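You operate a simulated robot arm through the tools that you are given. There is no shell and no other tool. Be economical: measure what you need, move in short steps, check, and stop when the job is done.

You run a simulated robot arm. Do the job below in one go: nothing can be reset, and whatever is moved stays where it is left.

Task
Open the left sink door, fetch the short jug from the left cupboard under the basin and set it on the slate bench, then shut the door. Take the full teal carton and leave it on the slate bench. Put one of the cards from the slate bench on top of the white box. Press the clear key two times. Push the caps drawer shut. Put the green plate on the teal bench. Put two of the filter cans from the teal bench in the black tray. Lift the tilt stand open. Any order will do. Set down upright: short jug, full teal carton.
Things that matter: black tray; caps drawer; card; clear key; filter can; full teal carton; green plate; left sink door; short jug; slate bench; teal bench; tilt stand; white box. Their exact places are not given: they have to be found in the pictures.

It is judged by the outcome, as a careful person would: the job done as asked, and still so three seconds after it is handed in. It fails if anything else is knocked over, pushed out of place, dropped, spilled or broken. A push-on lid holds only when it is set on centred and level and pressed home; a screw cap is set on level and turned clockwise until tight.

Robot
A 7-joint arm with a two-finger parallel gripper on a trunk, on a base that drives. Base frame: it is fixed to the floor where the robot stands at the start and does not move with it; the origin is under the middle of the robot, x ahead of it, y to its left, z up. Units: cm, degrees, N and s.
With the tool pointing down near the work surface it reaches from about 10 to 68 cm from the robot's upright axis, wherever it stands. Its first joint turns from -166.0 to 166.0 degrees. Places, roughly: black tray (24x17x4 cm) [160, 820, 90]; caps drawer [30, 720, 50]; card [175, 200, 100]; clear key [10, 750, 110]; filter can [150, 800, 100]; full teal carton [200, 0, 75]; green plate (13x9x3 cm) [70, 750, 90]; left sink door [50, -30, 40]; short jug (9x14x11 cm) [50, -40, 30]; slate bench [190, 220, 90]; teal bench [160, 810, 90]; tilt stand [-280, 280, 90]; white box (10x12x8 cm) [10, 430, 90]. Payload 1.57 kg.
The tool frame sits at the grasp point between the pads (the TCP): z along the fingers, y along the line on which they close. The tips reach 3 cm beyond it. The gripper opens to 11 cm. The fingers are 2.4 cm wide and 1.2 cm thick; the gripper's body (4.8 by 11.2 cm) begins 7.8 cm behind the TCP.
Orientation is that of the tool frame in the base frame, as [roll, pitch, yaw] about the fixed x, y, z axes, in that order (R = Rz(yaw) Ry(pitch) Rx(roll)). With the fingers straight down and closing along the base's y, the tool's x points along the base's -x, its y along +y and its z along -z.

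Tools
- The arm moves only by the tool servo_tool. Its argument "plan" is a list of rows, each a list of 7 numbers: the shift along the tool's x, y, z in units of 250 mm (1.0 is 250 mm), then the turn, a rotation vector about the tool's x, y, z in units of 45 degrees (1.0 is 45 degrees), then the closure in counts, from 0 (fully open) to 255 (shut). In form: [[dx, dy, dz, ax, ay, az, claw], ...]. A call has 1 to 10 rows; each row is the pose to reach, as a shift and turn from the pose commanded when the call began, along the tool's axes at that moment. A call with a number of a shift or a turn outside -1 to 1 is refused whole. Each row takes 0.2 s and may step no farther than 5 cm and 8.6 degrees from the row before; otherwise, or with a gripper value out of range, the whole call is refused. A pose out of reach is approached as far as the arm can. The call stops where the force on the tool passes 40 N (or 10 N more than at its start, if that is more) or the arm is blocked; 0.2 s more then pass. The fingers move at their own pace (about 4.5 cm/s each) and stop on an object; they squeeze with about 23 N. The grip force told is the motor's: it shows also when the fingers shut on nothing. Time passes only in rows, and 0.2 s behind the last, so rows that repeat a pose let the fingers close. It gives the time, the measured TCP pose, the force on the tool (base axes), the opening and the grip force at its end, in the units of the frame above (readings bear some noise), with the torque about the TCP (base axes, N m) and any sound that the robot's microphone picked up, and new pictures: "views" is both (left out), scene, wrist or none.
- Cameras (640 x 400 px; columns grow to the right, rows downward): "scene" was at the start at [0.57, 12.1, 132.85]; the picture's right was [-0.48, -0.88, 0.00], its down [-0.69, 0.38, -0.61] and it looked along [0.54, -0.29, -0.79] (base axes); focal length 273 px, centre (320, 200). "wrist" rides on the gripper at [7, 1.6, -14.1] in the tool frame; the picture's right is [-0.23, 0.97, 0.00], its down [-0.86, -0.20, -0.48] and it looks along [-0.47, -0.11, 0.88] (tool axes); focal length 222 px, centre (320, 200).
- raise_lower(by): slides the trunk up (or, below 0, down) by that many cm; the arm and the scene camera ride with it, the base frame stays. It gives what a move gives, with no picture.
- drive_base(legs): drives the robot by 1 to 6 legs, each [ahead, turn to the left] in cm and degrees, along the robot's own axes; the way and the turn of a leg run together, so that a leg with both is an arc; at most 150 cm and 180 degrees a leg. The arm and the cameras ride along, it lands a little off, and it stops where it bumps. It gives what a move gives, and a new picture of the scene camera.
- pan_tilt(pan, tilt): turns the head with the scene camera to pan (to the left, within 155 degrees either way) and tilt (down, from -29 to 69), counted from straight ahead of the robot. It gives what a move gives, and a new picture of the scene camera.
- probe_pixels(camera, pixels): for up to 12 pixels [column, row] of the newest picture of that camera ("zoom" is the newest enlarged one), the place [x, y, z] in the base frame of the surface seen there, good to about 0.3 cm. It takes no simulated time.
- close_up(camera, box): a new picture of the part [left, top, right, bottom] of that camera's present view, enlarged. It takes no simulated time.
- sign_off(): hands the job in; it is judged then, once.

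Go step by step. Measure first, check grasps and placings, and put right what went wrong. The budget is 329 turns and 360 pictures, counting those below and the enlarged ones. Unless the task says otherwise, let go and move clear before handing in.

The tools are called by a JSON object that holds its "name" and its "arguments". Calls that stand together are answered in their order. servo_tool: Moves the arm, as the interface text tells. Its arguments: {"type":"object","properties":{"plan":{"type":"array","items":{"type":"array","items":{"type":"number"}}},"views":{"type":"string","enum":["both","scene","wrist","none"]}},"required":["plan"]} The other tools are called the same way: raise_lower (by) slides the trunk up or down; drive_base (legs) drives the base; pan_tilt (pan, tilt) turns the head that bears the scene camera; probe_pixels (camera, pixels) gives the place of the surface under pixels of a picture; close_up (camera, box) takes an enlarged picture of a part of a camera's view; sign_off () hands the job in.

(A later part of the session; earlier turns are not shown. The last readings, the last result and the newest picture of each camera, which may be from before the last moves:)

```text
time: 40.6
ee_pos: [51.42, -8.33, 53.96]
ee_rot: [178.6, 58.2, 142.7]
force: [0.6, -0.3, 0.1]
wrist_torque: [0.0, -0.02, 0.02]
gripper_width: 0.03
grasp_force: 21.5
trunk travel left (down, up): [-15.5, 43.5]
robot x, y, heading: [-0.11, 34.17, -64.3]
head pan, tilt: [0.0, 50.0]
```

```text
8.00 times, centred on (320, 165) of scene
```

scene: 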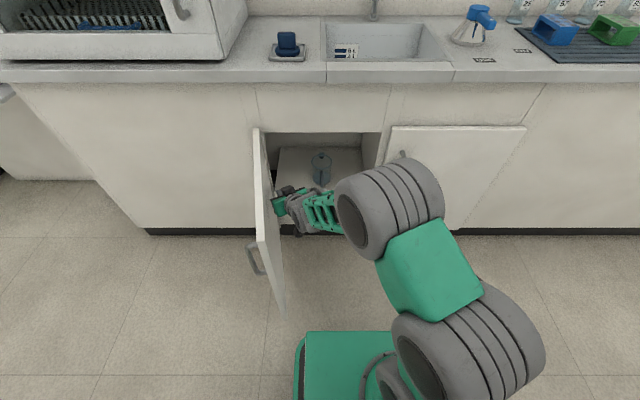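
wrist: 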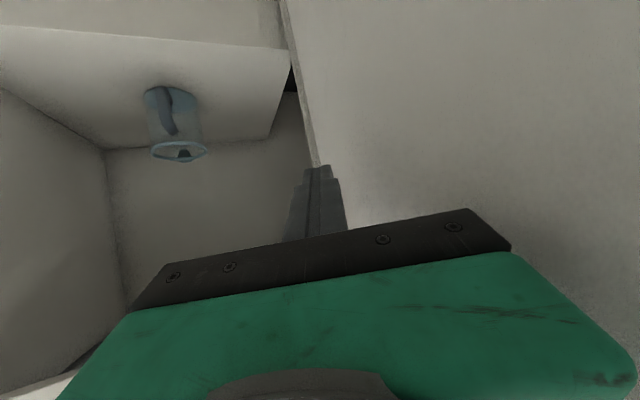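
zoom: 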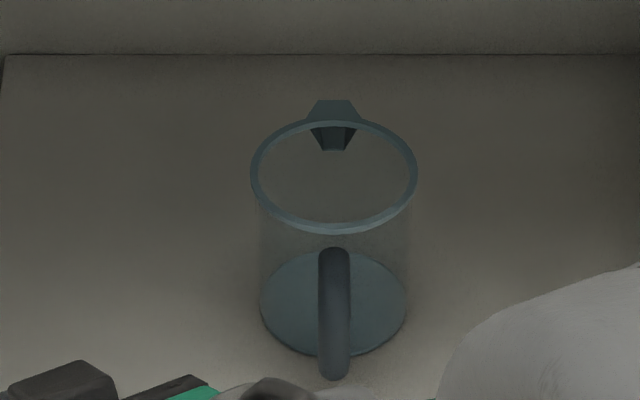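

The jug's rim centre is about (54,-44), radius 4.4, from z 27 to 38, with the handle facing the robot. I plan to straddle its body with the tool at 45°; first I move away from the door and turn the tool back to face the cupboard.

{"name": "servo_tool", "arguments": {"plan": [[0.025, -0.093, -0.04, 0.0, 0, 0, 255], [0.05, -0.185, -0.08, 0.1, 0, 0.063, 200], [0.074, -0.278, -0.12, 0.24, 0, 0.15, 100], [0.1, -0.37, -0.16, 0.38, 0, 0.235, 0], [0.124, -0.463, -0.202, 0.51, 0, 0.315, 0]], "views": "none"}}

{"name": "servo_tool", "arguments": {"plan": [[0.05, 0, 0, 0, 0.1, 0, 0], [0.1, 0, 0, 0, 0.2, 0, 0], [0.15, 0, 0, 0, 0.296, 0, 0]]}}

```text
time: 41.8
ee_pos: [39.76, -14.25, 53.71]
ee_rot: [178.9, 57.9, 115.9]
force: [1.0, 0.0, -0.4]
wrist_torque: [0.02, -0.02, 0.03]
gripper_width: 8.22
grasp_force: 0.2
trunk travel left (down, up): [-15.5, 43.5]
robot x, y, heading: [-0.01, 34.46, -64.1]
head pan, tilt: [0.0, 50.0]
```

```text
time: 42.6
ee_pos: [38.98, -12.48, 50.54]
ee_rot: [179.3, 44.5, 116.2]
force: [0.6, -0.3, -0.6]
wrist_torque: [0.02, 0.0, -0.03]
gripper_width: 11.0
grasp_force: 0.2
trunk travel left (down, up): [-15.5, 43.5]
robot x, y, heading: [-0.05, 34.24, -64.3]
head pan, tilt: [0.0, 50.0]
```

scene: 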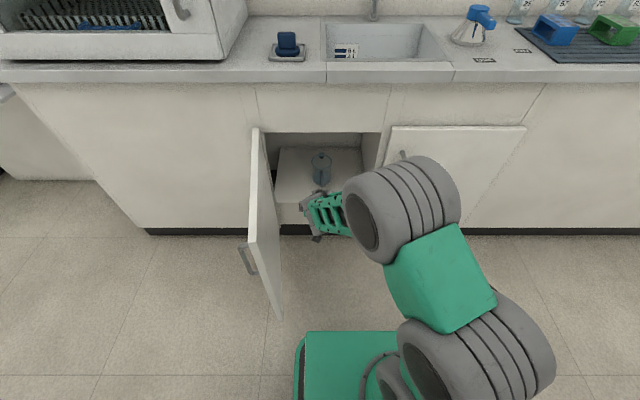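
wrist: 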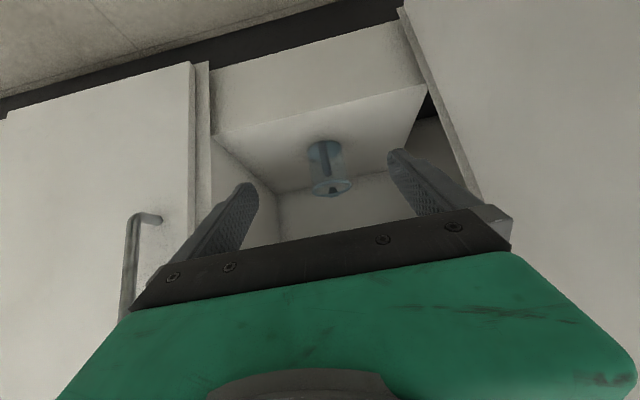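

Laterally the tool is in line with the jug and the door is clear at left. I drive forward 22 cm and check the view.

{"name": "drive_base", "arguments": {"legs": [[22, 0]]}}

{"name": "close_up", "arguments": {"camera": "wrist", "box": [220, 80, 460, 230]}}

```text
time: 44.3
ee_pos: [48.64, -32.38, 50.66]
ee_rot: [179.3, 44.6, 116.1]
force: [0.5, -0.5, 0.0]
wrist_torque: [0.01, 0.0, -0.03]
gripper_width: 10.99
grasp_force: 0.1
trunk travel left (down, up): [-15.5, 43.5]
robot x, y, heading: [9.67, 14.29, -64.3]
head pan, tilt: [0.0, 50.0]
```

scene: 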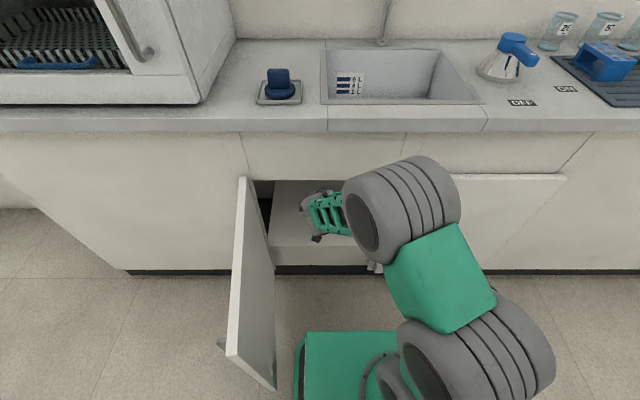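

```text
2.67 times, centred on (340, 155) of wrist
```

zoom: 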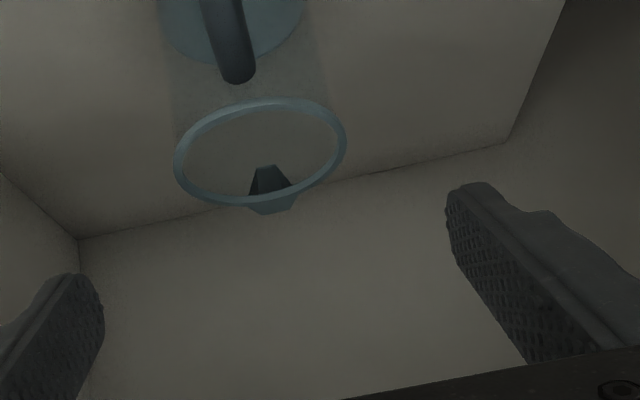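

{"name": "probe_pixels", "arguments": {"camera": "zoom", "pixels": [[178, 163], [343, 138], [255, 103], [225, 200], [320, 180], [200, 125], [310, 108], [235, 70], [228, 20]]}}

```text
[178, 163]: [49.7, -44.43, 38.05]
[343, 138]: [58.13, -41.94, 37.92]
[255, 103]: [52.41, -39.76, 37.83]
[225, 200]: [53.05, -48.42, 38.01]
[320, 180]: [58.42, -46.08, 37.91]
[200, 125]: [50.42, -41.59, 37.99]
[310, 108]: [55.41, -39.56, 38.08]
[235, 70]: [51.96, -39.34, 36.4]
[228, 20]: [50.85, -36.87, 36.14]
```

The rim fit gives the centre (54.1,-44.0). I go in along the tool axis in steps with open fingers.

{"name": "servo_tool", "arguments": {"plan": [[0.03, -0.004, 0.1, 0, 0, 0, 0], [0.06, -0.008, 0.2, 0, 0, 0, 0], [0.088, -0.008, 0.32, 0, 0, 0, 0], [0.088, -0.008, 0.44, 0, 0, 0, 0], [0.088, -0.008, 0.52, 0, 0, 0, 0]], "views": "wrist"}}

```text
time: 45.5
ee_pos: [51.89, -39.18, 39.79]
ee_rot: [179.3, 44.6, 116.1]
force: [0.3, -0.1, 0.5]
wrist_torque: [0.04, 0.03, 0.0]
gripper_width: 10.99
grasp_force: 0.0
trunk travel left (down, up): [-15.5, 43.5]
robot x, y, heading: [9.65, 14.57, -64.2]
head pan, tilt: [0.0, 50.0]
```

wrist: 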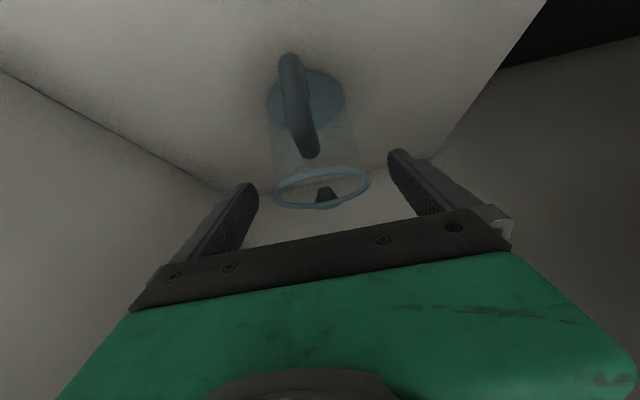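

The rim (275–370) sits centred between the finger tips (258–390). I continue the last 7.5 cm.

{"name": "servo_tool", "arguments": {"plan": [[0, 0, 0.08, 0, 0, 0, 0], [0, 0, 0.16, 0, 0, 0, 0], [0, 0, 0.23, 0, 0, 0, 0], [0, 0, 0.3, 0, 0, 0, 0]], "views": "wrist"}}

```text
time: 46.5
ee_pos: [54.4, -43.95, 34.44]
ee_rot: [179.3, 44.7, 116.1]
force: [0.3, -0.9, -0.8]
wrist_torque: [0.03, 0.0, 0.01]
gripper_width: 11.0
grasp_force: 0.1
trunk travel left (down, up): [-15.5, 43.5]
robot x, y, heading: [9.67, 14.57, -64.4]
head pan, tilt: [0.0, 50.0]
```

wrist: 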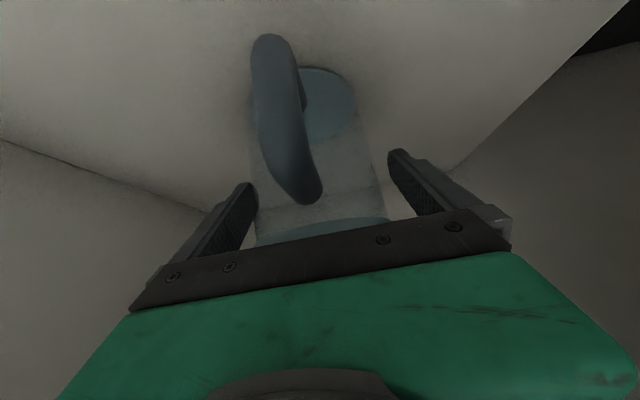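

The fingers straddle the jug without contact. I close and then lift 3 cm.

{"name": "servo_tool", "arguments": {"plan": [[0, 0, 0, 0, 0, 0, 255], [0, 0, 0, 0, 0, 0, 255], [0, 0, 0, 0, 0, 0, 255], [0, 0, 0, 0, 0, 0, 255]], "views": "none"}}

{"name": "servo_tool", "arguments": {"plan": [[-0.014, 0, -0.014, 0, 0, 0, 255], [-0.028, 0, -0.028, 0, 0, 0, 255], [-0.056, 0, -0.056, 0, 0, 0, 255], [-0.084, 0, -0.084, 0, 0, 0, 255], [-0.112, 0, -0.112, 0, 0, 0, 255], [-0.13, 0, -0.13, 0, 0, 0, 255]], "views": "wrist"}}

```text
time: 47.5
ee_pos: [54.25, -43.93, 34.42]
ee_rot: [179.3, 44.5, 116.1]
force: [0.3, -1.7, -0.4]
wrist_torque: [-0.02, 0.01, -0.02]
gripper_width: 8.36
grasp_force: 22.7
trunk travel left (down, up): [-15.5, 43.5]
robot x, y, heading: [9.7, 14.5, -64.1]
head pan, tilt: [0.0, 50.0]
```

```text
time: 48.9
ee_pos: [54.2, -43.7, 39.15]
ee_rot: [179.3, 44.6, 116.2]
force: [-0.1, 0.2, -1.0]
wrist_torque: [-0.04, 0.02, 0.02]
gripper_width: 8.37
grasp_force: 22.5
trunk travel left (down, up): [-15.5, 43.5]
robot x, y, heading: [9.42, 14.19, -64.5]
head pan, tilt: [0.0, 50.0]
```

wrist: 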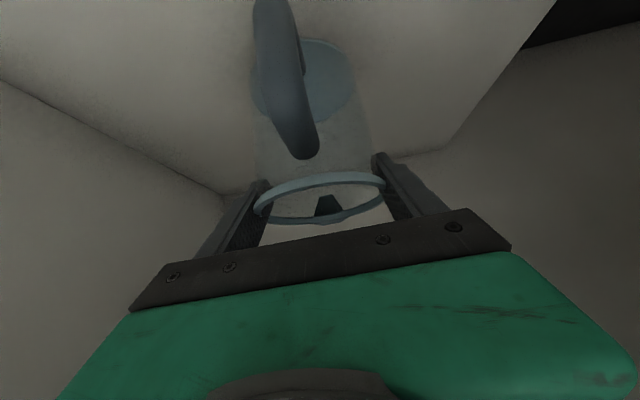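

The rim came back into view, so the jug may have slipped. I probe its heights.

{"name": "probe_pixels", "arguments": {"camera": "wrist", "pixels": [[262, 195], [381, 182], [320, 178], [330, 90], [275, 60], [400, 110], [300, 140]]}}

```text
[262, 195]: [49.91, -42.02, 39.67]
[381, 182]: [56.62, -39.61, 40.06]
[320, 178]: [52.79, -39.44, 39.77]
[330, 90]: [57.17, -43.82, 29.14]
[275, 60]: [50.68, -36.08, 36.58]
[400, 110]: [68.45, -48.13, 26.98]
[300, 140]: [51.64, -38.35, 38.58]
```

The jug rose only about 2 cm while the hand rose 4.7. I wait a moment and probe again to see if it still slips.

{"name": "servo_tool", "arguments": {"plan": [[0, 0, 0, 0, 0, 0, 255], [0, 0, 0, 0, 0, 0, 255], [0, 0, 0, 0, 0, 0, 255]], "views": "wrist"}}

{"name": "probe_pixels", "arguments": {"camera": "wrist", "pixels": [[262, 195], [381, 182], [320, 178], [330, 90], [275, 60], [400, 110], [300, 140]]}}

```text
time: 49.7
ee_pos: [54.15, -43.72, 39.1]
ee_rot: [179.3, 44.5, 116.1]
force: [-0.1, 0.3, -1.3]
wrist_torque: [-0.03, -0.03, -0.01]
gripper_width: 8.38
grasp_force: 23.3
trunk travel left (down, up): [-15.5, 43.5]
robot x, y, heading: [9.4, 14.34, -64.4]
head pan, tilt: [0.0, 50.0]
```

wrist: 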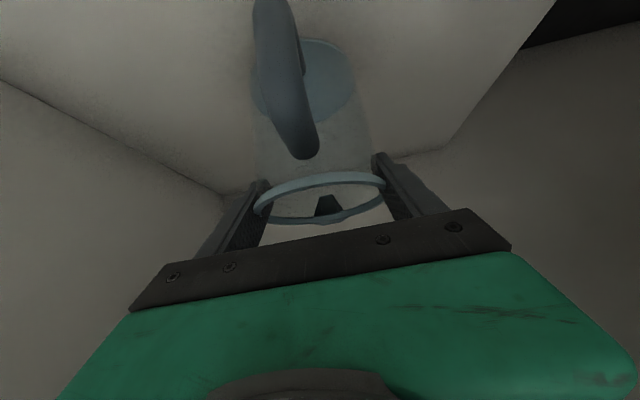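

```text
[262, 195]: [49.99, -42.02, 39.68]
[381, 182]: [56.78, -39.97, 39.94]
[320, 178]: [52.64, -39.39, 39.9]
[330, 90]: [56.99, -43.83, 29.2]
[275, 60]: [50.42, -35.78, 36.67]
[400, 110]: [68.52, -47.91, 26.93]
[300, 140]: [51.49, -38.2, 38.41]
```

The jug is steady now, hanging with its rim lip on the fingers (base 2.2 cm above the shelf). I lift slightly more and back out of the cupboard.

{"name": "servo_tool", "arguments": {"plan": [[-0.028, 0, -0.028, 0, 0, 0, 255], [-0.056, 0, -0.056, 0, 0, 0, 255], [-0.084, 0, -0.084, 0, 0, 0, 255]], "views": "none"}}

{"name": "drive_base", "arguments": {"legs": [[-20, 0], [-30, 0]]}}

{"name": "servo_tool", "arguments": {"plan": [[0, 0, 0, 0, 0, 0, 255]], "views": "wrist"}}

```text
time: 50.5
ee_pos: [54.05, -43.65, 41.77]
ee_rot: [179.4, 44.4, 116.2]
force: [0.0, -0.2, -0.9]
wrist_torque: [-0.03, -0.03, 0.01]
gripper_width: 8.39
grasp_force: 23.3
trunk travel left (down, up): [-15.5, 43.5]
robot x, y, heading: [9.62, 14.31, -64.1]
head pan, tilt: [0.0, 50.0]
```

```text
time: 53.8
ee_pos: [32.53, 1.36, 42.11]
ee_rot: [179.3, 44.7, 116.2]
force: [0.1, 0.6, -0.8]
wrist_torque: [-0.02, -0.03, -0.03]
gripper_width: 8.34
grasp_force: 23.1
trunk travel left (down, up): [-15.5, 43.5]
robot x, y, heading: [-12.33, 59.83, -64.2]
head pan, tilt: [0.0, 50.0]
```

scene: 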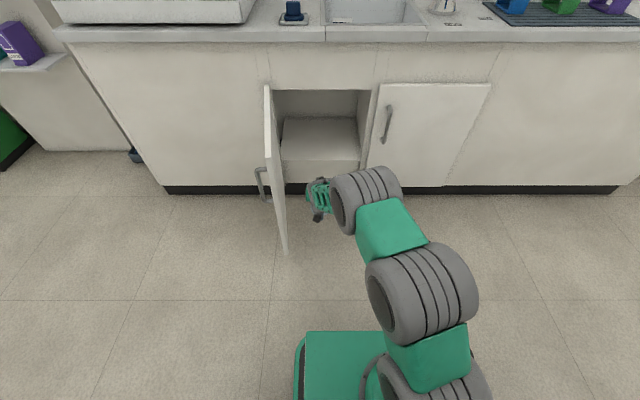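

```text
time: 54.1
ee_pos: [32.48, 1.34, 42.13]
ee_rot: [179.3, 44.6, 116.2]
force: [-0.6, -0.1, -1.3]
wrist_torque: [0.02, 0.0, 0.03]
gripper_width: 8.37
grasp_force: 23.2
trunk travel left (down, up): [-15.5, 43.5]
robot x, y, heading: [-12.51, 59.44, -64.3]
head pan, tilt: [0.0, 50.0]
```

wrist: 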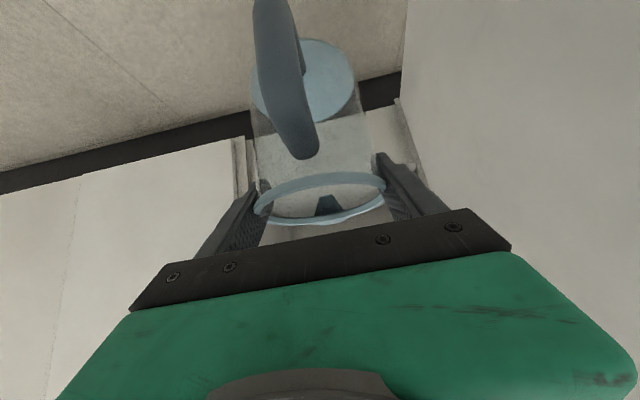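

The jug is out and held. Before backing further I look at what's behind me.

{"name": "pan_tilt", "arguments": {"pan": -155, "tilt": 35}}

{"name": "pan_tilt", "arguments": {"pan": 100, "tilt": 30}}

{"name": "probe_pixels", "arguments": {"camera": "scene", "pixels": [[320, 150], [200, 150], [450, 150], [320, 300], [320, 200], [100, 200], [550, 150], [250, 120]]}}

```text
time: 56.5
ee_pos: [32.5, 1.42, 42.07]
ee_rot: [179.3, 44.6, 116.2]
force: [-0.8, 0.1, -0.7]
wrist_torque: [-0.07, -0.02, -0.01]
gripper_width: 8.4
grasp_force: 23.0
trunk travel left (down, up): [-15.5, 43.5]
robot x, y, heading: [-12.4, 59.67, -64.5]
head pan, tilt: [-154.7, 35.0]
```

scene: 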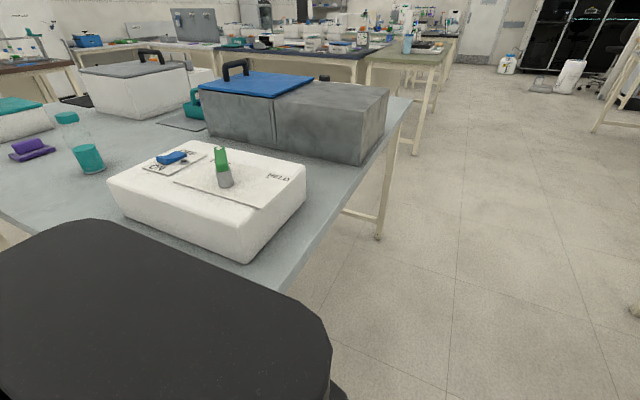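

```text
time: 60.1
ee_pos: [32.49, 1.46, 41.96]
ee_rot: [179.4, 44.6, 116.2]
force: [0.8, 0.0, -0.1]
wrist_torque: [-0.02, -0.04, 0.03]
gripper_width: 8.38
grasp_force: 23.6
trunk travel left (down, up): [-15.5, 43.5]
robot x, y, heading: [-12.04, 59.26, -64.4]
head pan, tilt: [100.0, 30.0]
```

scene: 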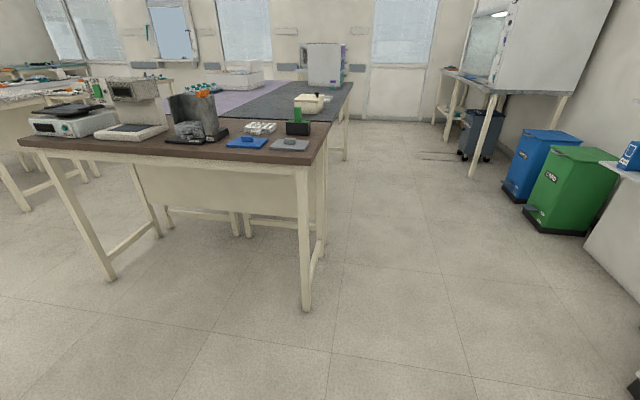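

```text
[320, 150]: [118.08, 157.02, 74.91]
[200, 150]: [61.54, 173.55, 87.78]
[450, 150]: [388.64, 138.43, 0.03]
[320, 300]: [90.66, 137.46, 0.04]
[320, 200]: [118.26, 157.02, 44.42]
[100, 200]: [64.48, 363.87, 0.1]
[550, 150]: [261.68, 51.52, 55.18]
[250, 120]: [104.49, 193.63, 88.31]
```

There's a bench behind me, and the slate bench is the dark top beyond the brown one. I raise the trunk so the jug clears the door, and measure the bench behind.

{"name": "raise_lower", "arguments": {"by": 43}}

{"name": "pan_tilt", "arguments": {"pan": -150, "tilt": 55}}

{"name": "probe_pixels", "arguments": {"camera": "scene", "pixels": [[290, 200], [340, 120], [200, 300], [100, 300], [320, 60], [320, 390], [250, 250], [380, 100]]}}

```text
refused: 43 is not a number from -40 to 40
```

```text
time: 63.6
ee_pos: [32.45, 1.44, 41.93]
ee_rot: [179.3, 44.7, 116.3]
force: [-0.7, -0.4, -0.5]
wrist_torque: [-0.03, -0.01, 0.0]
gripper_width: 8.35
grasp_force: 22.5
trunk travel left (down, up): [-15.5, 43.5]
robot x, y, heading: [-11.87, 59.82, -64.4]
head pan, tilt: [-150.0, 55.0]
```

scene: 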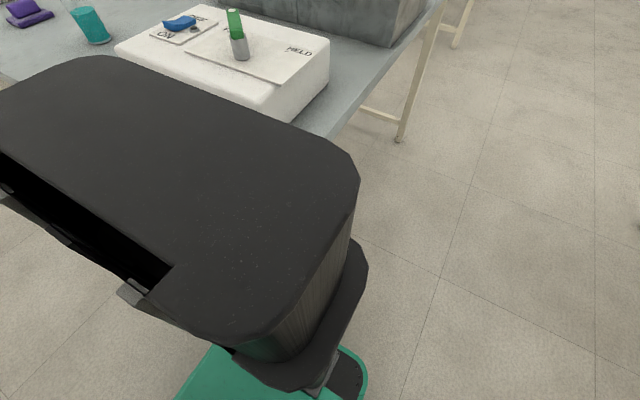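

```text
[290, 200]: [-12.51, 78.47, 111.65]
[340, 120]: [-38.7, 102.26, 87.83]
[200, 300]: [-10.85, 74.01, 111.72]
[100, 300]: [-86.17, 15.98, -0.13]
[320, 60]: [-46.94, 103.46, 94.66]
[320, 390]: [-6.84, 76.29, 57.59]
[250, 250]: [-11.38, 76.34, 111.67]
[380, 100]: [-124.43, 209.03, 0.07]
```

The bench corner behind is 50 cm from my axis, so I won't back further. I raise the trunk 40 cm and pull the jug in.

{"name": "raise_lower", "arguments": {"by": 40}}

{"name": "servo_tool", "arguments": {"plan": [[0.02, 0, -0.12, 0, 0, 0, 255], [0.05, 0, -0.26, 0, 0, 0, 255], [0.08, 0, -0.4, 0, 0, 0, 255], [0.11, 0, -0.52, 0, 0, 0, 255], [0.14, 0, -0.64, 0, 0, 0, 255], [0.17, 0, -0.76, 0, 0, 0, 255]], "views": "wrist"}}

{"name": "drive_base", "arguments": {"legs": [[8, 30], [10, 40]]}}

{"name": "pan_tilt", "arguments": {"pan": 45, "tilt": 25}}

```text
time: 67.5
ee_pos: [32.59, 1.38, 82.07]
ee_rot: [179.3, 44.6, 116.3]
force: [0.4, 0.8, -1.3]
wrist_torque: [-0.01, 0.0, 0.03]
gripper_width: 8.35
grasp_force: 23.1
trunk travel left (down, up): [-55.5, 3.5]
robot x, y, heading: [-12.08, 59.55, -64.2]
head pan, tilt: [-150.0, 55.0]
```

```text
time: 68.8
ee_pos: [25.18, 16.23, 92.75]
ee_rot: [179.3, 44.6, 116.2]
force: [-0.3, 0.3, -1.2]
wrist_torque: [-0.02, -0.03, 0.02]
gripper_width: 8.39
grasp_force: 23.1
trunk travel left (down, up): [-55.5, 3.5]
robot x, y, heading: [-12.36, 59.97, -64.1]
head pan, tilt: [-150.0, 55.0]
```

wrist: 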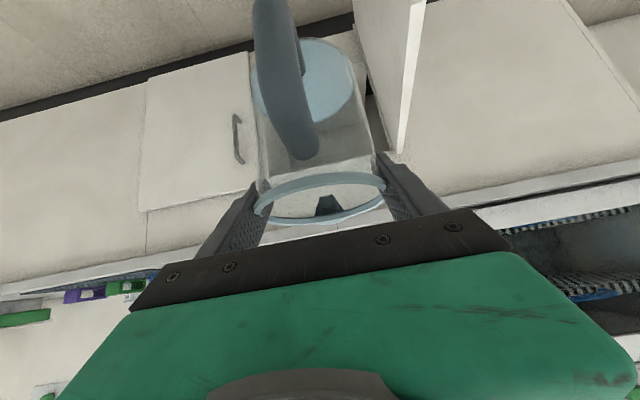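

```text
time: 72.6
ee_pos: [56.17, 70.98, 92.87]
ee_rot: [179.3, 44.6, -174.2]
force: [1.5, -0.1, -1.8]
wrist_torque: [0.0, -0.07, -0.05]
gripper_width: 8.37
grasp_force: 22.8
trunk travel left (down, up): [-55.5, 3.5]
robot x, y, heading: [2.16, 50.89, 5.3]
head pan, tilt: [-150.0, 55.0]
```

scene: 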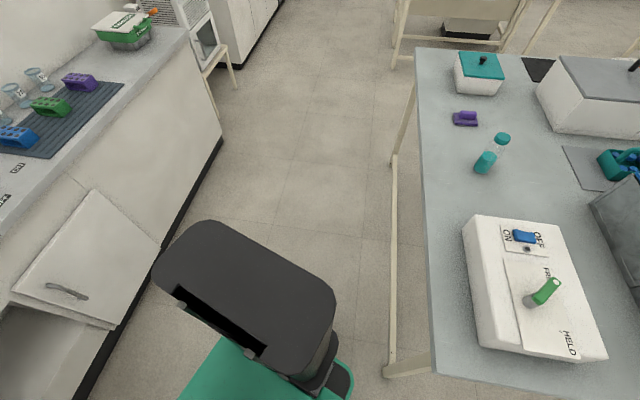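

```text
time: 75.4
ee_pos: [56.41, 70.92, 92.67]
ee_rot: [179.4, 44.5, -174.3]
force: [0.0, -1.2, -0.9]
wrist_torque: [-0.04, -0.02, 0.01]
gripper_width: 8.38
grasp_force: 22.8
trunk travel left (down, up): [-55.5, 3.5]
robot x, y, heading: [2.77, 51.22, 5.3]
head pan, tilt: [45.0, 25.0]
```

scene: 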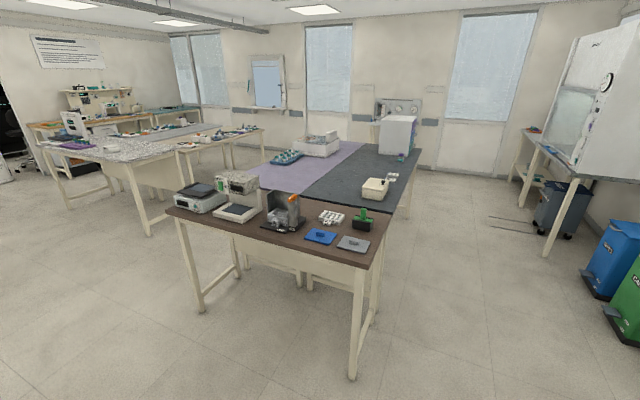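

The slate bench lies behind the brown one. I zoom on it and probe its outline and the objects.

{"name": "close_up", "arguments": {"camera": "scene", "box": [240, 90, 440, 215]}}

{"name": "probe_pixels", "arguments": {"camera": "scene", "pixels": [[390, 215], [420, 152], [350, 145], [305, 190], [400, 165], [375, 170], [400, 205], [390, 250], [340, 175], [370, 165], [350, 320], [180, 210]]}}

```text
3.20 times, centred on (340, 152) of scene
```

zoom: 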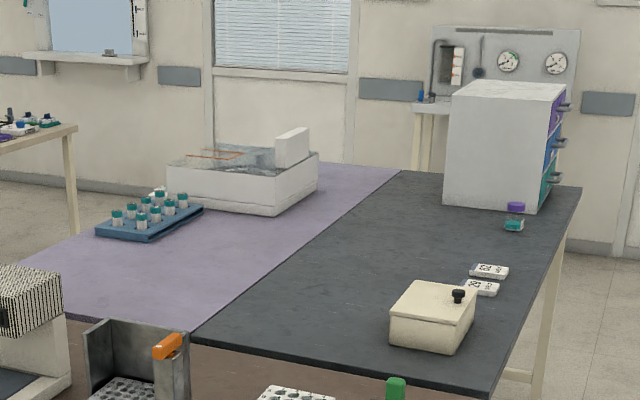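

```text
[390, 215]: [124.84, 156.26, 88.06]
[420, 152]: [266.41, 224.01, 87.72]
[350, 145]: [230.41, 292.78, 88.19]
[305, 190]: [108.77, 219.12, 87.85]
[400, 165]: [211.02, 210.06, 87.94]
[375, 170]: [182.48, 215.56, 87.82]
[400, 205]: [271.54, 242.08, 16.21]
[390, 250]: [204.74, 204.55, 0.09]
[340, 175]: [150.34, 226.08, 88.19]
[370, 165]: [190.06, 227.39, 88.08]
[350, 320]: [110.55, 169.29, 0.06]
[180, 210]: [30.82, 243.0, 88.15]
```

{"name": "probe_pixels", "arguments": {"camera": "zoom", "pixels": [[395, 335], [455, 345], [475, 300], [410, 290], [483, 290], [490, 272], [515, 225], [485, 385], [200, 335], [540, 270], [580, 195], [500, 330]]}}

```text
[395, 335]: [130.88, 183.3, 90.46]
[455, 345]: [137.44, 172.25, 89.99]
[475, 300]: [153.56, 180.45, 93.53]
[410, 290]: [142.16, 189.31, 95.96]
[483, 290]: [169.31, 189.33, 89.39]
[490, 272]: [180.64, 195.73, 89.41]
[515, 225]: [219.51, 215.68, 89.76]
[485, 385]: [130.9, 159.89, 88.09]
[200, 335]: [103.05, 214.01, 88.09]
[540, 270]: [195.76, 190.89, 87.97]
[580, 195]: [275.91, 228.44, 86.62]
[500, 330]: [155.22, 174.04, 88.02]
```

Slate bench: aisle edge runs along a 25.6° line; cards near (169,189) and (181,196), and there's free space around (190–200,205). I lift the jug higher and drive down the aisle, turning to face the bench from a safe distance.

{"name": "servo_tool", "arguments": {"plan": [[-0.084, 0, -0.086, 0, 0, 0, 255], [-0.168, 0, -0.172, 0, 0, 0, 255], [-0.252, 0, -0.258, 0, 0, 0, 255], [-0.336, 0, -0.344, 0, 0, 0, 255], [-0.42, 0, -0.43, 0, 0, 0, 255]], "views": "none"}}

{"name": "drive_base", "arguments": {"legs": [[0, 15.5], [120, 0], [119, 0], [0, 94.8]]}}

{"name": "pan_tilt", "arguments": {"pan": 0, "tilt": 45}}

```text
time: 76.6
ee_pos: [56.0, 70.55, 107.76]
ee_rot: [179.3, 44.5, -174.2]
force: [-0.3, -0.8, -1.2]
wrist_torque: [-0.04, -0.03, 0.0]
gripper_width: 8.37
grasp_force: 22.6
trunk travel left (down, up): [-55.5, 3.5]
robot x, y, heading: [2.48, 51.19, 5.1]
head pan, tilt: [45.0, 25.0]
```

```text
time: 93.0
ee_pos: [182.64, 179.69, 107.79]
ee_rot: [179.2, 44.6, -63.6]
force: [0.6, 0.4, -0.3]
wrist_torque: [0.02, 0.01, 0.0]
gripper_width: 8.37
grasp_force: 23.0
trunk travel left (down, up): [-55.5, 3.5]
robot x, y, heading: [220.01, 136.59, 116.1]
head pan, tilt: [45.0, 25.0]
```

scene: 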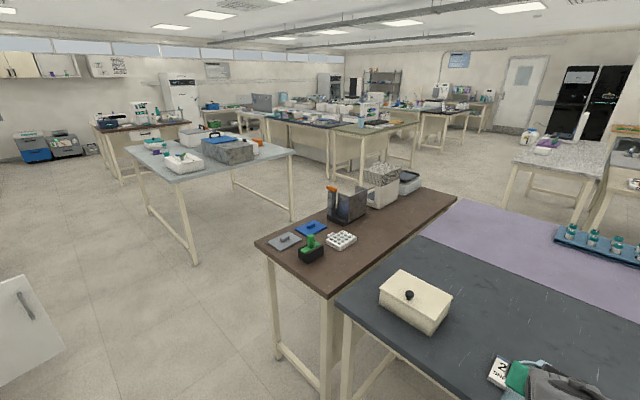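

```text
time: 94.2
ee_pos: [182.69, 179.66, 107.7]
ee_rot: [179.3, 44.6, -63.6]
force: [-0.5, -0.5, -1.3]
wrist_torque: [0.03, 0.0, -0.02]
gripper_width: 8.37
grasp_force: 22.9
trunk travel left (down, up): [-55.5, 3.5]
robot x, y, heading: [220.17, 136.53, 116.1]
head pan, tilt: [0.0, 45.0]
```

scene: 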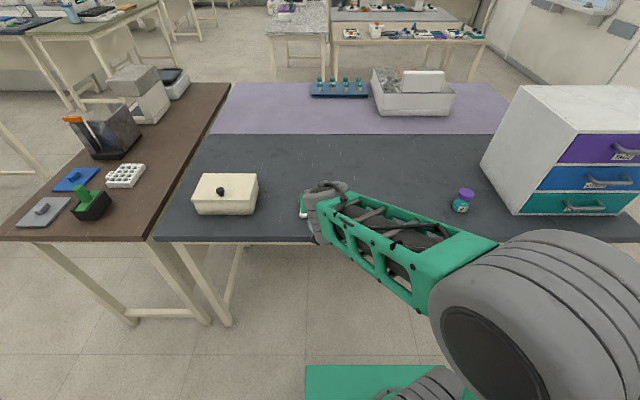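

The jug hovers before the bench. I shift it right about 24.5 cm to the free spot between the cards and the vial, then drive forward 20 cm.

{"name": "servo_tool", "arguments": {"plan": [[0, -0.12, 0, 0, 0, 0, 255], [0, -0.26, 0, 0, 0, 0, 255], [0, -0.4, 0, 0, 0, 0, 255], [0, -0.54, 0, 0, 0, 0, 255], [0, -0.68, 0, 0, 0, 0, 255], [0, -0.82, 0, 0, 0, 0, 255], [0, -0.92, 0, 0, 0, 0, 255], [0, -0.98, 0, 0, 0, 0, 255]], "views": "none"}}

{"name": "drive_base", "arguments": {"legs": [[20, 0]]}}

{"name": "servo_tool", "arguments": {"plan": [[0, 0, 0, 0, 0, 0, 255]], "views": "wrist"}}

{"name": "probe_pixels", "arguments": {"camera": "wrist", "pixels": [[262, 195], [381, 182], [320, 178], [330, 70], [275, 60], [450, 130], [150, 130]]}}

```text
time: 96.0
ee_pos: [204.63, 190.78, 107.45]
ee_rot: [179.3, 44.6, -63.6]
force: [0.3, 0.1, -1.4]
wrist_torque: [0.04, 0.04, -0.01]
gripper_width: 8.34
grasp_force: 22.7
trunk travel left (down, up): [-55.5, 3.5]
robot x, y, heading: [219.78, 136.24, 116.0]
head pan, tilt: [0.0, 45.0]
```

```text
time: 97.5
ee_pos: [196.31, 208.72, 107.5]
ee_rot: [179.3, 44.5, -63.9]
force: [-0.2, -0.7, -1.6]
wrist_torque: [0.01, 0.0, -0.02]
gripper_width: 8.37
grasp_force: 22.7
trunk travel left (down, up): [-55.5, 3.5]
robot x, y, heading: [211.37, 154.35, 115.8]
head pan, tilt: [0.0, 45.0]
```

scene: 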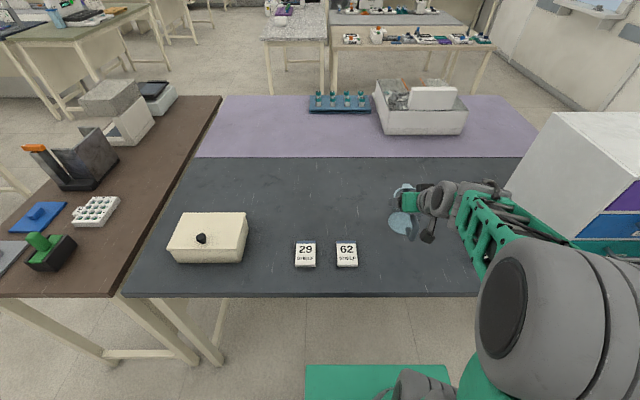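

```text
time: 97.9
ee_pos: [196.29, 208.67, 107.49]
ee_rot: [179.3, 44.5, -63.9]
force: [-0.4, 0.2, -1.5]
wrist_torque: [0.06, 0.06, 0.01]
gripper_width: 8.36
grasp_force: 22.5
trunk travel left (down, up): [-55.5, 3.5]
robot x, y, heading: [211.45, 154.17, 115.5]
head pan, tilt: [0.0, 45.0]
```

wrist: 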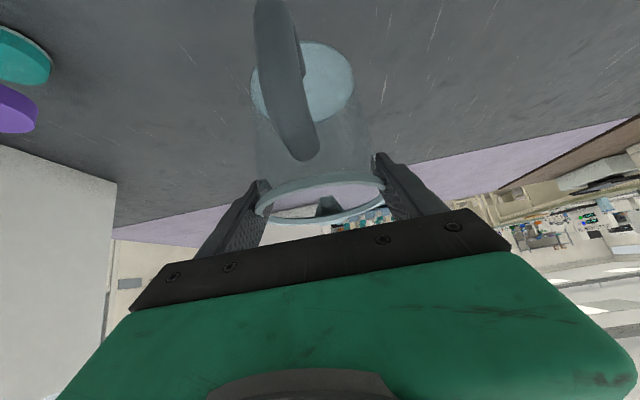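

```text
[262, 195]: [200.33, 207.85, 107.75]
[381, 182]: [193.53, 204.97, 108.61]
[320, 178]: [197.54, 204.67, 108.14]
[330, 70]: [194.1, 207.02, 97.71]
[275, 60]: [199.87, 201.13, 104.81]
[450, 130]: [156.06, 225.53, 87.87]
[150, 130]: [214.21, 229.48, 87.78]
```

The jug base is at about 97.5, the bench at 87.9. I lower 9.2 cm and check the contact.

{"name": "servo_tool", "arguments": {"plan": [[0.06, 0, 0.06, 0, 0, 0, 255], [0.12, 0, 0.12, 0, 0, 0, 255], [0.18, 0, 0.18, 0, 0, 0, 255], [0.22, 0, 0.22, 0, 0, 0, 255], [0.245, 0, 0.248, 0, 0, 0, 255], [0.258, 0, 0.261, 0, 0, 0, 255]], "views": "wrist"}}

{"name": "probe_pixels", "arguments": {"camera": "wrist", "pixels": [[262, 195], [381, 182], [320, 178], [330, 70], [335, 95], [450, 130], [150, 130]]}}

```text
time: 99.3
ee_pos: [195.99, 208.73, 98.23]
ee_rot: [179.2, 44.6, -63.8]
force: [0.0, -0.1, -1.7]
wrist_torque: [0.03, 0.01, 0.0]
gripper_width: 8.37
grasp_force: 22.7
trunk travel left (down, up): [-55.5, 3.5]
robot x, y, heading: [211.2, 154.38, 115.4]
head pan, tilt: [0.0, 45.0]
```

wrist: 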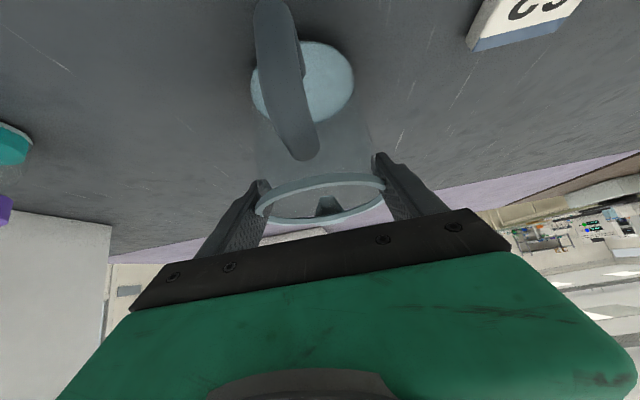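

```text
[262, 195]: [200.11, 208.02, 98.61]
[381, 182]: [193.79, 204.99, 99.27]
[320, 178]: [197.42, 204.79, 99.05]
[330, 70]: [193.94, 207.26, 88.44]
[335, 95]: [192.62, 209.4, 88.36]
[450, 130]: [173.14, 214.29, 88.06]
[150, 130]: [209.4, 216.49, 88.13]
```

The base is within about 0.3 cm of the bench. I lower 0.4 cm more and open.

{"name": "servo_tool", "arguments": {"plan": [[0.006, 0, 0.006, 0, 0, 0, 255], [0.012, 0, 0.012, 0, 0, 0, 255], [0.012, 0, 0.012, 0, 0, 0, 255]], "views": "none"}}

{"name": "servo_tool", "arguments": {"plan": [[0, 0, 0, 0, 0, 0, 0], [0, 0, 0, 0, 0, 0, 0], [0, 0, 0, 0, 0, 0, 0], [0, 0, 0, 0, 0, 0, 0]], "views": "wrist"}}

```text
time: 100.1
ee_pos: [196.15, 208.62, 98.03]
ee_rot: [179.3, 44.8, -63.7]
force: [-1.1, -1.4, 6.8]
wrist_torque: [-0.17, -0.23, -0.03]
gripper_width: 8.37
grasp_force: 22.6
trunk travel left (down, up): [-55.5, 3.5]
robot x, y, heading: [211.11, 154.54, 115.4]
head pan, tilt: [0.0, 45.0]
```

```text
time: 101.1
ee_pos: [196.11, 208.64, 98.03]
ee_rot: [179.3, 44.5, -63.9]
force: [-0.6, 0.0, 0.5]
wrist_torque: [0.05, -0.01, -0.01]
gripper_width: 11.0
grasp_force: 0.1
trunk travel left (down, up): [-55.5, 3.5]
robot x, y, heading: [211.46, 154.32, 115.7]
head pan, tilt: [0.0, 45.0]
```

wrist: 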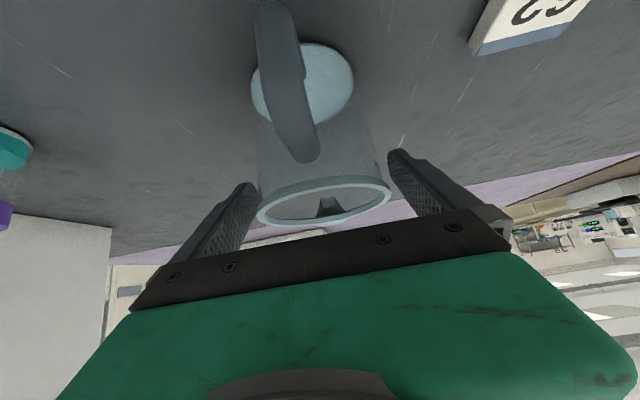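

The jug stands on the bench (6.8 N contact before release). I back off up the tool axis and look back at the carton shelf.

{"name": "servo_tool", "arguments": {"plan": [[0, 0, -0.1, 0, 0, 0, 0], [0, 0, -0.25, 0, 0, 0, 0], [0, 0, -0.4, 0, 0, 0, 0], [0, 0, -0.55, 0, 0, 0, 0], [0, 0, -0.7, 0, 0, 0, 0]], "views": "wrist"}}

{"name": "drive_base", "arguments": {"legs": [[-25, 0]]}}

{"name": "pan_tilt", "arguments": {"pan": 145, "tilt": 25}}

```text
time: 102.3
ee_pos: [201.66, 197.82, 110.23]
ee_rot: [179.3, 44.6, -63.8]
force: [-1.6, 1.2, -0.1]
wrist_torque: [0.0, 0.04, 0.01]
gripper_width: 11.0
grasp_force: 0.1
trunk travel left (down, up): [-55.5, 3.5]
robot x, y, heading: [211.15, 154.44, 115.6]
head pan, tilt: [0.0, 45.0]
```

wrist: 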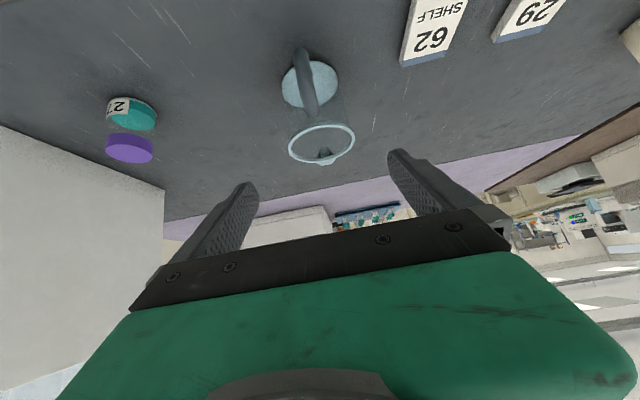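

```text
time: 104.2
ee_pos: [212.59, 174.94, 110.27]
ee_rot: [179.2, 44.5, -64.1]
force: [-0.7, -0.1, -0.2]
wrist_torque: [-0.03, 0.0, 0.01]
gripper_width: 10.99
grasp_force: 0.2
trunk travel left (down, up): [-55.5, 3.5]
robot x, y, heading: [222.45, 131.29, 115.6]
head pan, tilt: [0.0, 45.0]
```

scene: 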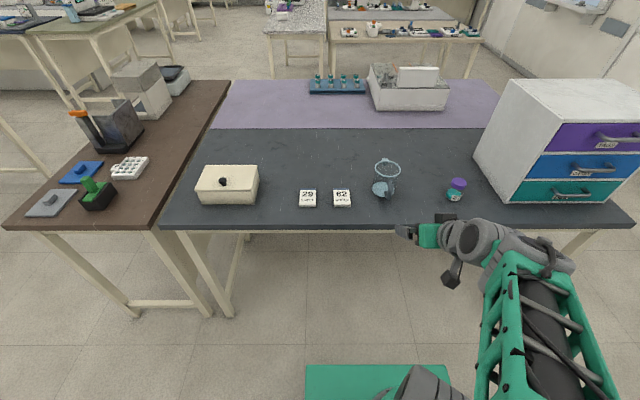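

```text
time: 106.5
ee_pos: [212.73, 175.1, 110.34]
ee_rot: [179.3, 44.6, -64.1]
force: [-0.4, -0.1, -1.0]
wrist_torque: [0.01, -0.01, 0.0]
gripper_width: 10.99
grasp_force: 0.0
trunk travel left (down, up): [-55.5, 3.5]
robot x, y, heading: [222.51, 131.42, 115.7]
head pan, tilt: [145.0, 25.0]
```

scene: 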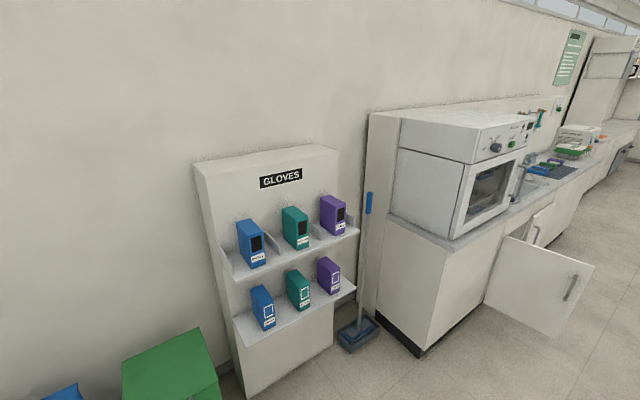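

I see a glove rack with two teal cartons. I zoom in to read which one is full.

{"name": "close_up", "arguments": {"camera": "scene", "box": [220, 185, 360, 345]}}

{"name": "close_up", "arguments": {"camera": "scene", "box": [280, 195, 325, 250]}}

{"name": "close_up", "arguments": {"camera": "scene", "box": [280, 262, 325, 316]}}

{"name": "probe_pixels", "arguments": {"camera": "scene", "pixels": [[293, 210], [308, 245], [285, 230], [300, 275], [292, 290], [304, 310], [232, 275], [355, 230], [240, 330], [353, 290], [295, 250], [290, 320]]}}

```text
2.50 times, centred on (290, 265) of scene
```

zoom: 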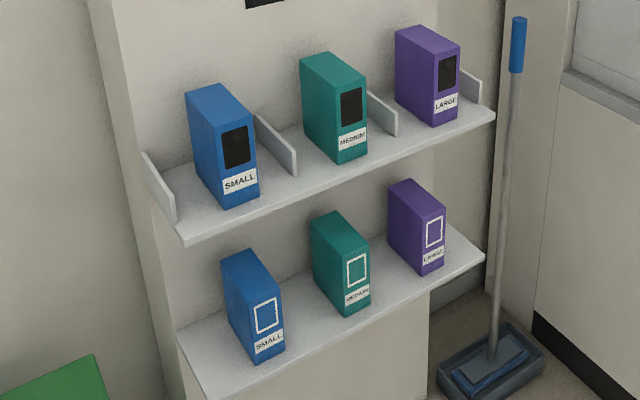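

```text
7.27 times, centred on (302, 222) of scene
```

zoom: 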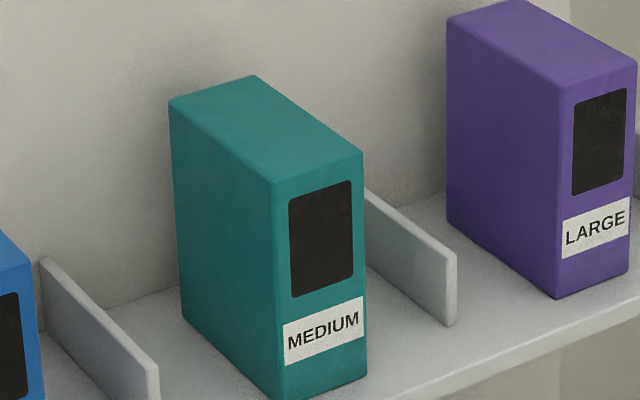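

```text
7.41 times, centred on (302, 289) of scene
```

zoom: 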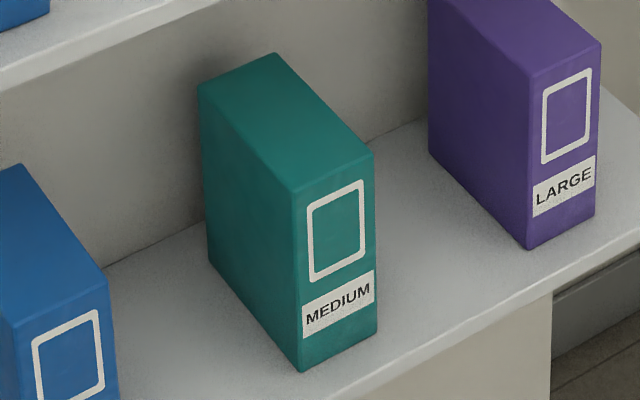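

```text
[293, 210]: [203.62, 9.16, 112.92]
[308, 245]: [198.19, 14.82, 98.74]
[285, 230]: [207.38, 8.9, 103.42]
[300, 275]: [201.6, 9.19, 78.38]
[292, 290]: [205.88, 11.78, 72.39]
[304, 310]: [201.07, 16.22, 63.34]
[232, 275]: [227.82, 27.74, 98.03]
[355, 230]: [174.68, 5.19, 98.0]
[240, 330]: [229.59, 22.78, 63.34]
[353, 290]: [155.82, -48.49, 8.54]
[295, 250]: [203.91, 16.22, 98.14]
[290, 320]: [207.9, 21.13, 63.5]
```

The lower teal carton has a sealed (outlined) opening, so that is the full one; the upper has a dark open hole. I probe the lower carton's corners.

{"name": "probe_pixels", "arguments": {"camera": "zoom", "pixels": [[300, 195], [370, 160], [204, 92], [274, 60], [304, 362], [372, 328], [290, 120], [340, 230], [250, 220], [430, 270], [120, 300], [440, 150]]}}

```text
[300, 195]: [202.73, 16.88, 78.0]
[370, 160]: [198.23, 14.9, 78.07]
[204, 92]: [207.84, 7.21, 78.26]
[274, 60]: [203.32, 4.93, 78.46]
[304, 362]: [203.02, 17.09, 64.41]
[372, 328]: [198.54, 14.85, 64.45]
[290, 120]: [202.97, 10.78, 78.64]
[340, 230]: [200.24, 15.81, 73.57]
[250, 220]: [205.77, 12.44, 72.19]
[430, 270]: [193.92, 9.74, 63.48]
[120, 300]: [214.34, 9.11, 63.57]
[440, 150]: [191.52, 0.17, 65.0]
```

The carton is 5 wide, 10.8 deep, z 63.4–78.5, centre (203,10.9). First I'll shut the cupboard door since my hand is free: drive back along the aisle and face the cupboard left of the open door.

{"name": "drive_base", "arguments": {"legs": [[0, 90], [100, 0], [95, 0], [0, 90]]}}

{"name": "raise_lower", "arguments": {"by": -40}}

{"name": "pan_tilt", "arguments": {"pan": -10, "tilt": 45}}

```text
time: 121.4
ee_pos: [4.54, 29.25, 110.22]
ee_rot: [179.3, 44.5, 41.8]
force: [-0.2, -0.1, 0.1]
wrist_torque: [0.01, -0.01, -0.05]
gripper_width: 11.0
grasp_force: 0.1
trunk travel left (down, up): [-55.5, 3.5]
robot x, y, heading: [43.8, 50.39, -138.7]
head pan, tilt: [145.0, 25.0]
stopped in leg 4: the robot was blocked; the commanded pose is now the measured one
```

scene: 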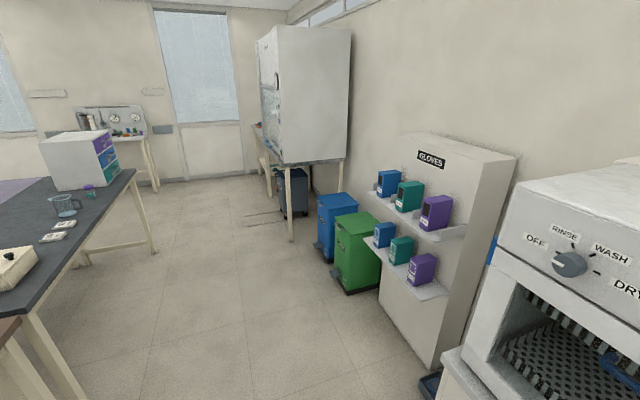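

```text
time: 125.2
ee_pos: [4.42, 29.22, 70.38]
ee_rot: [179.3, 44.5, 41.9]
force: [0.7, 0.0, -0.4]
wrist_torque: [0.0, 0.01, 0.05]
gripper_width: 11.01
grasp_force: 0.2
trunk travel left (down, up): [-15.5, 43.5]
robot x, y, heading: [43.51, 50.61, -139.2]
head pan, tilt: [145.0, 25.0]
```

```text
time: 127.6
ee_pos: [4.35, 29.2, 70.14]
ee_rot: [179.3, 44.4, 41.9]
force: [-0.9, -0.1, -0.5]
wrist_torque: [-0.05, 0.01, -0.03]
gripper_width: 11.01
grasp_force: 0.1
trunk travel left (down, up): [-15.5, 43.5]
robot x, y, heading: [43.68, 50.8, -139.0]
head pan, tilt: [-10.0, 45.0]
```

scene: 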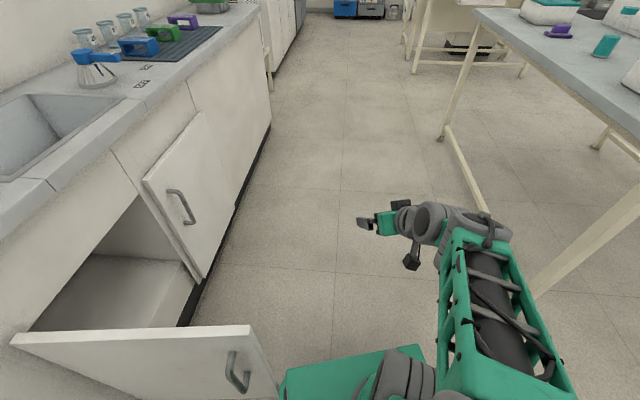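

The turn was blocked part-way. I probe what's near: the door edge at (250,335) and the bench at right.

{"name": "probe_pixels", "arguments": {"camera": "scene", "pixels": [[248, 330], [270, 385], [20, 340], [545, 270], [630, 200], [480, 12], [240, 365], [290, 385], [420, 350], [620, 240]]}}

{"name": "pan_tilt", "arguments": {"pan": -100, "tilt": 50}}

{"name": "pan_tilt", "arguments": {"pan": 60, "tilt": 60}}

```text
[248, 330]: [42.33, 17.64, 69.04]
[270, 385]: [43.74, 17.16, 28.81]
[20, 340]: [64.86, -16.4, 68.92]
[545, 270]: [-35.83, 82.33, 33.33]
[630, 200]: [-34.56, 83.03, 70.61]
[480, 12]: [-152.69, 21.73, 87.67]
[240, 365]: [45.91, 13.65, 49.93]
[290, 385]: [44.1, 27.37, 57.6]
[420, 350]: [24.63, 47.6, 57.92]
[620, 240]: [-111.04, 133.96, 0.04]
```

```text
time: 129.3
ee_pos: [4.52, 29.25, 70.22]
ee_rot: [179.2, 44.5, 41.8]
force: [-0.4, 1.4, 0.7]
wrist_torque: [0.04, 0.01, -0.01]
gripper_width: 11.01
grasp_force: 0.0
trunk travel left (down, up): [-15.5, 43.5]
robot x, y, heading: [43.59, 50.41, -138.9]
head pan, tilt: [-100.0, 50.0]
```

scene: 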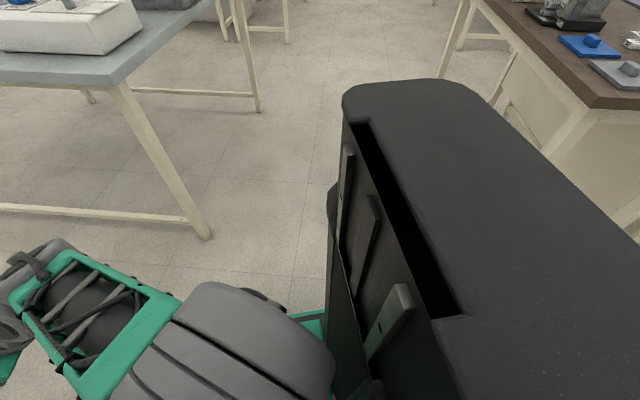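

```text
time: 131.8
ee_pos: [4.4, 29.2, 70.21]
ee_rot: [179.4, 44.5, 41.7]
force: [-0.7, -0.2, 0.2]
wrist_torque: [0.0, -0.06, 0.0]
gripper_width: 10.98
grasp_force: 0.0
trunk travel left (down, up): [-15.5, 43.5]
robot x, y, heading: [43.78, 50.5, -138.9]
head pan, tilt: [60.0, 60.0]
```

scene: 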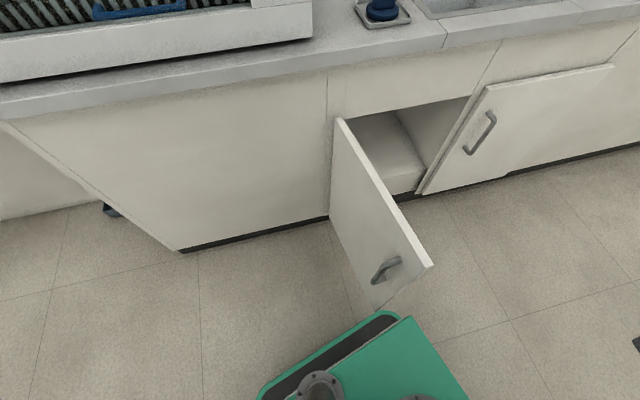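

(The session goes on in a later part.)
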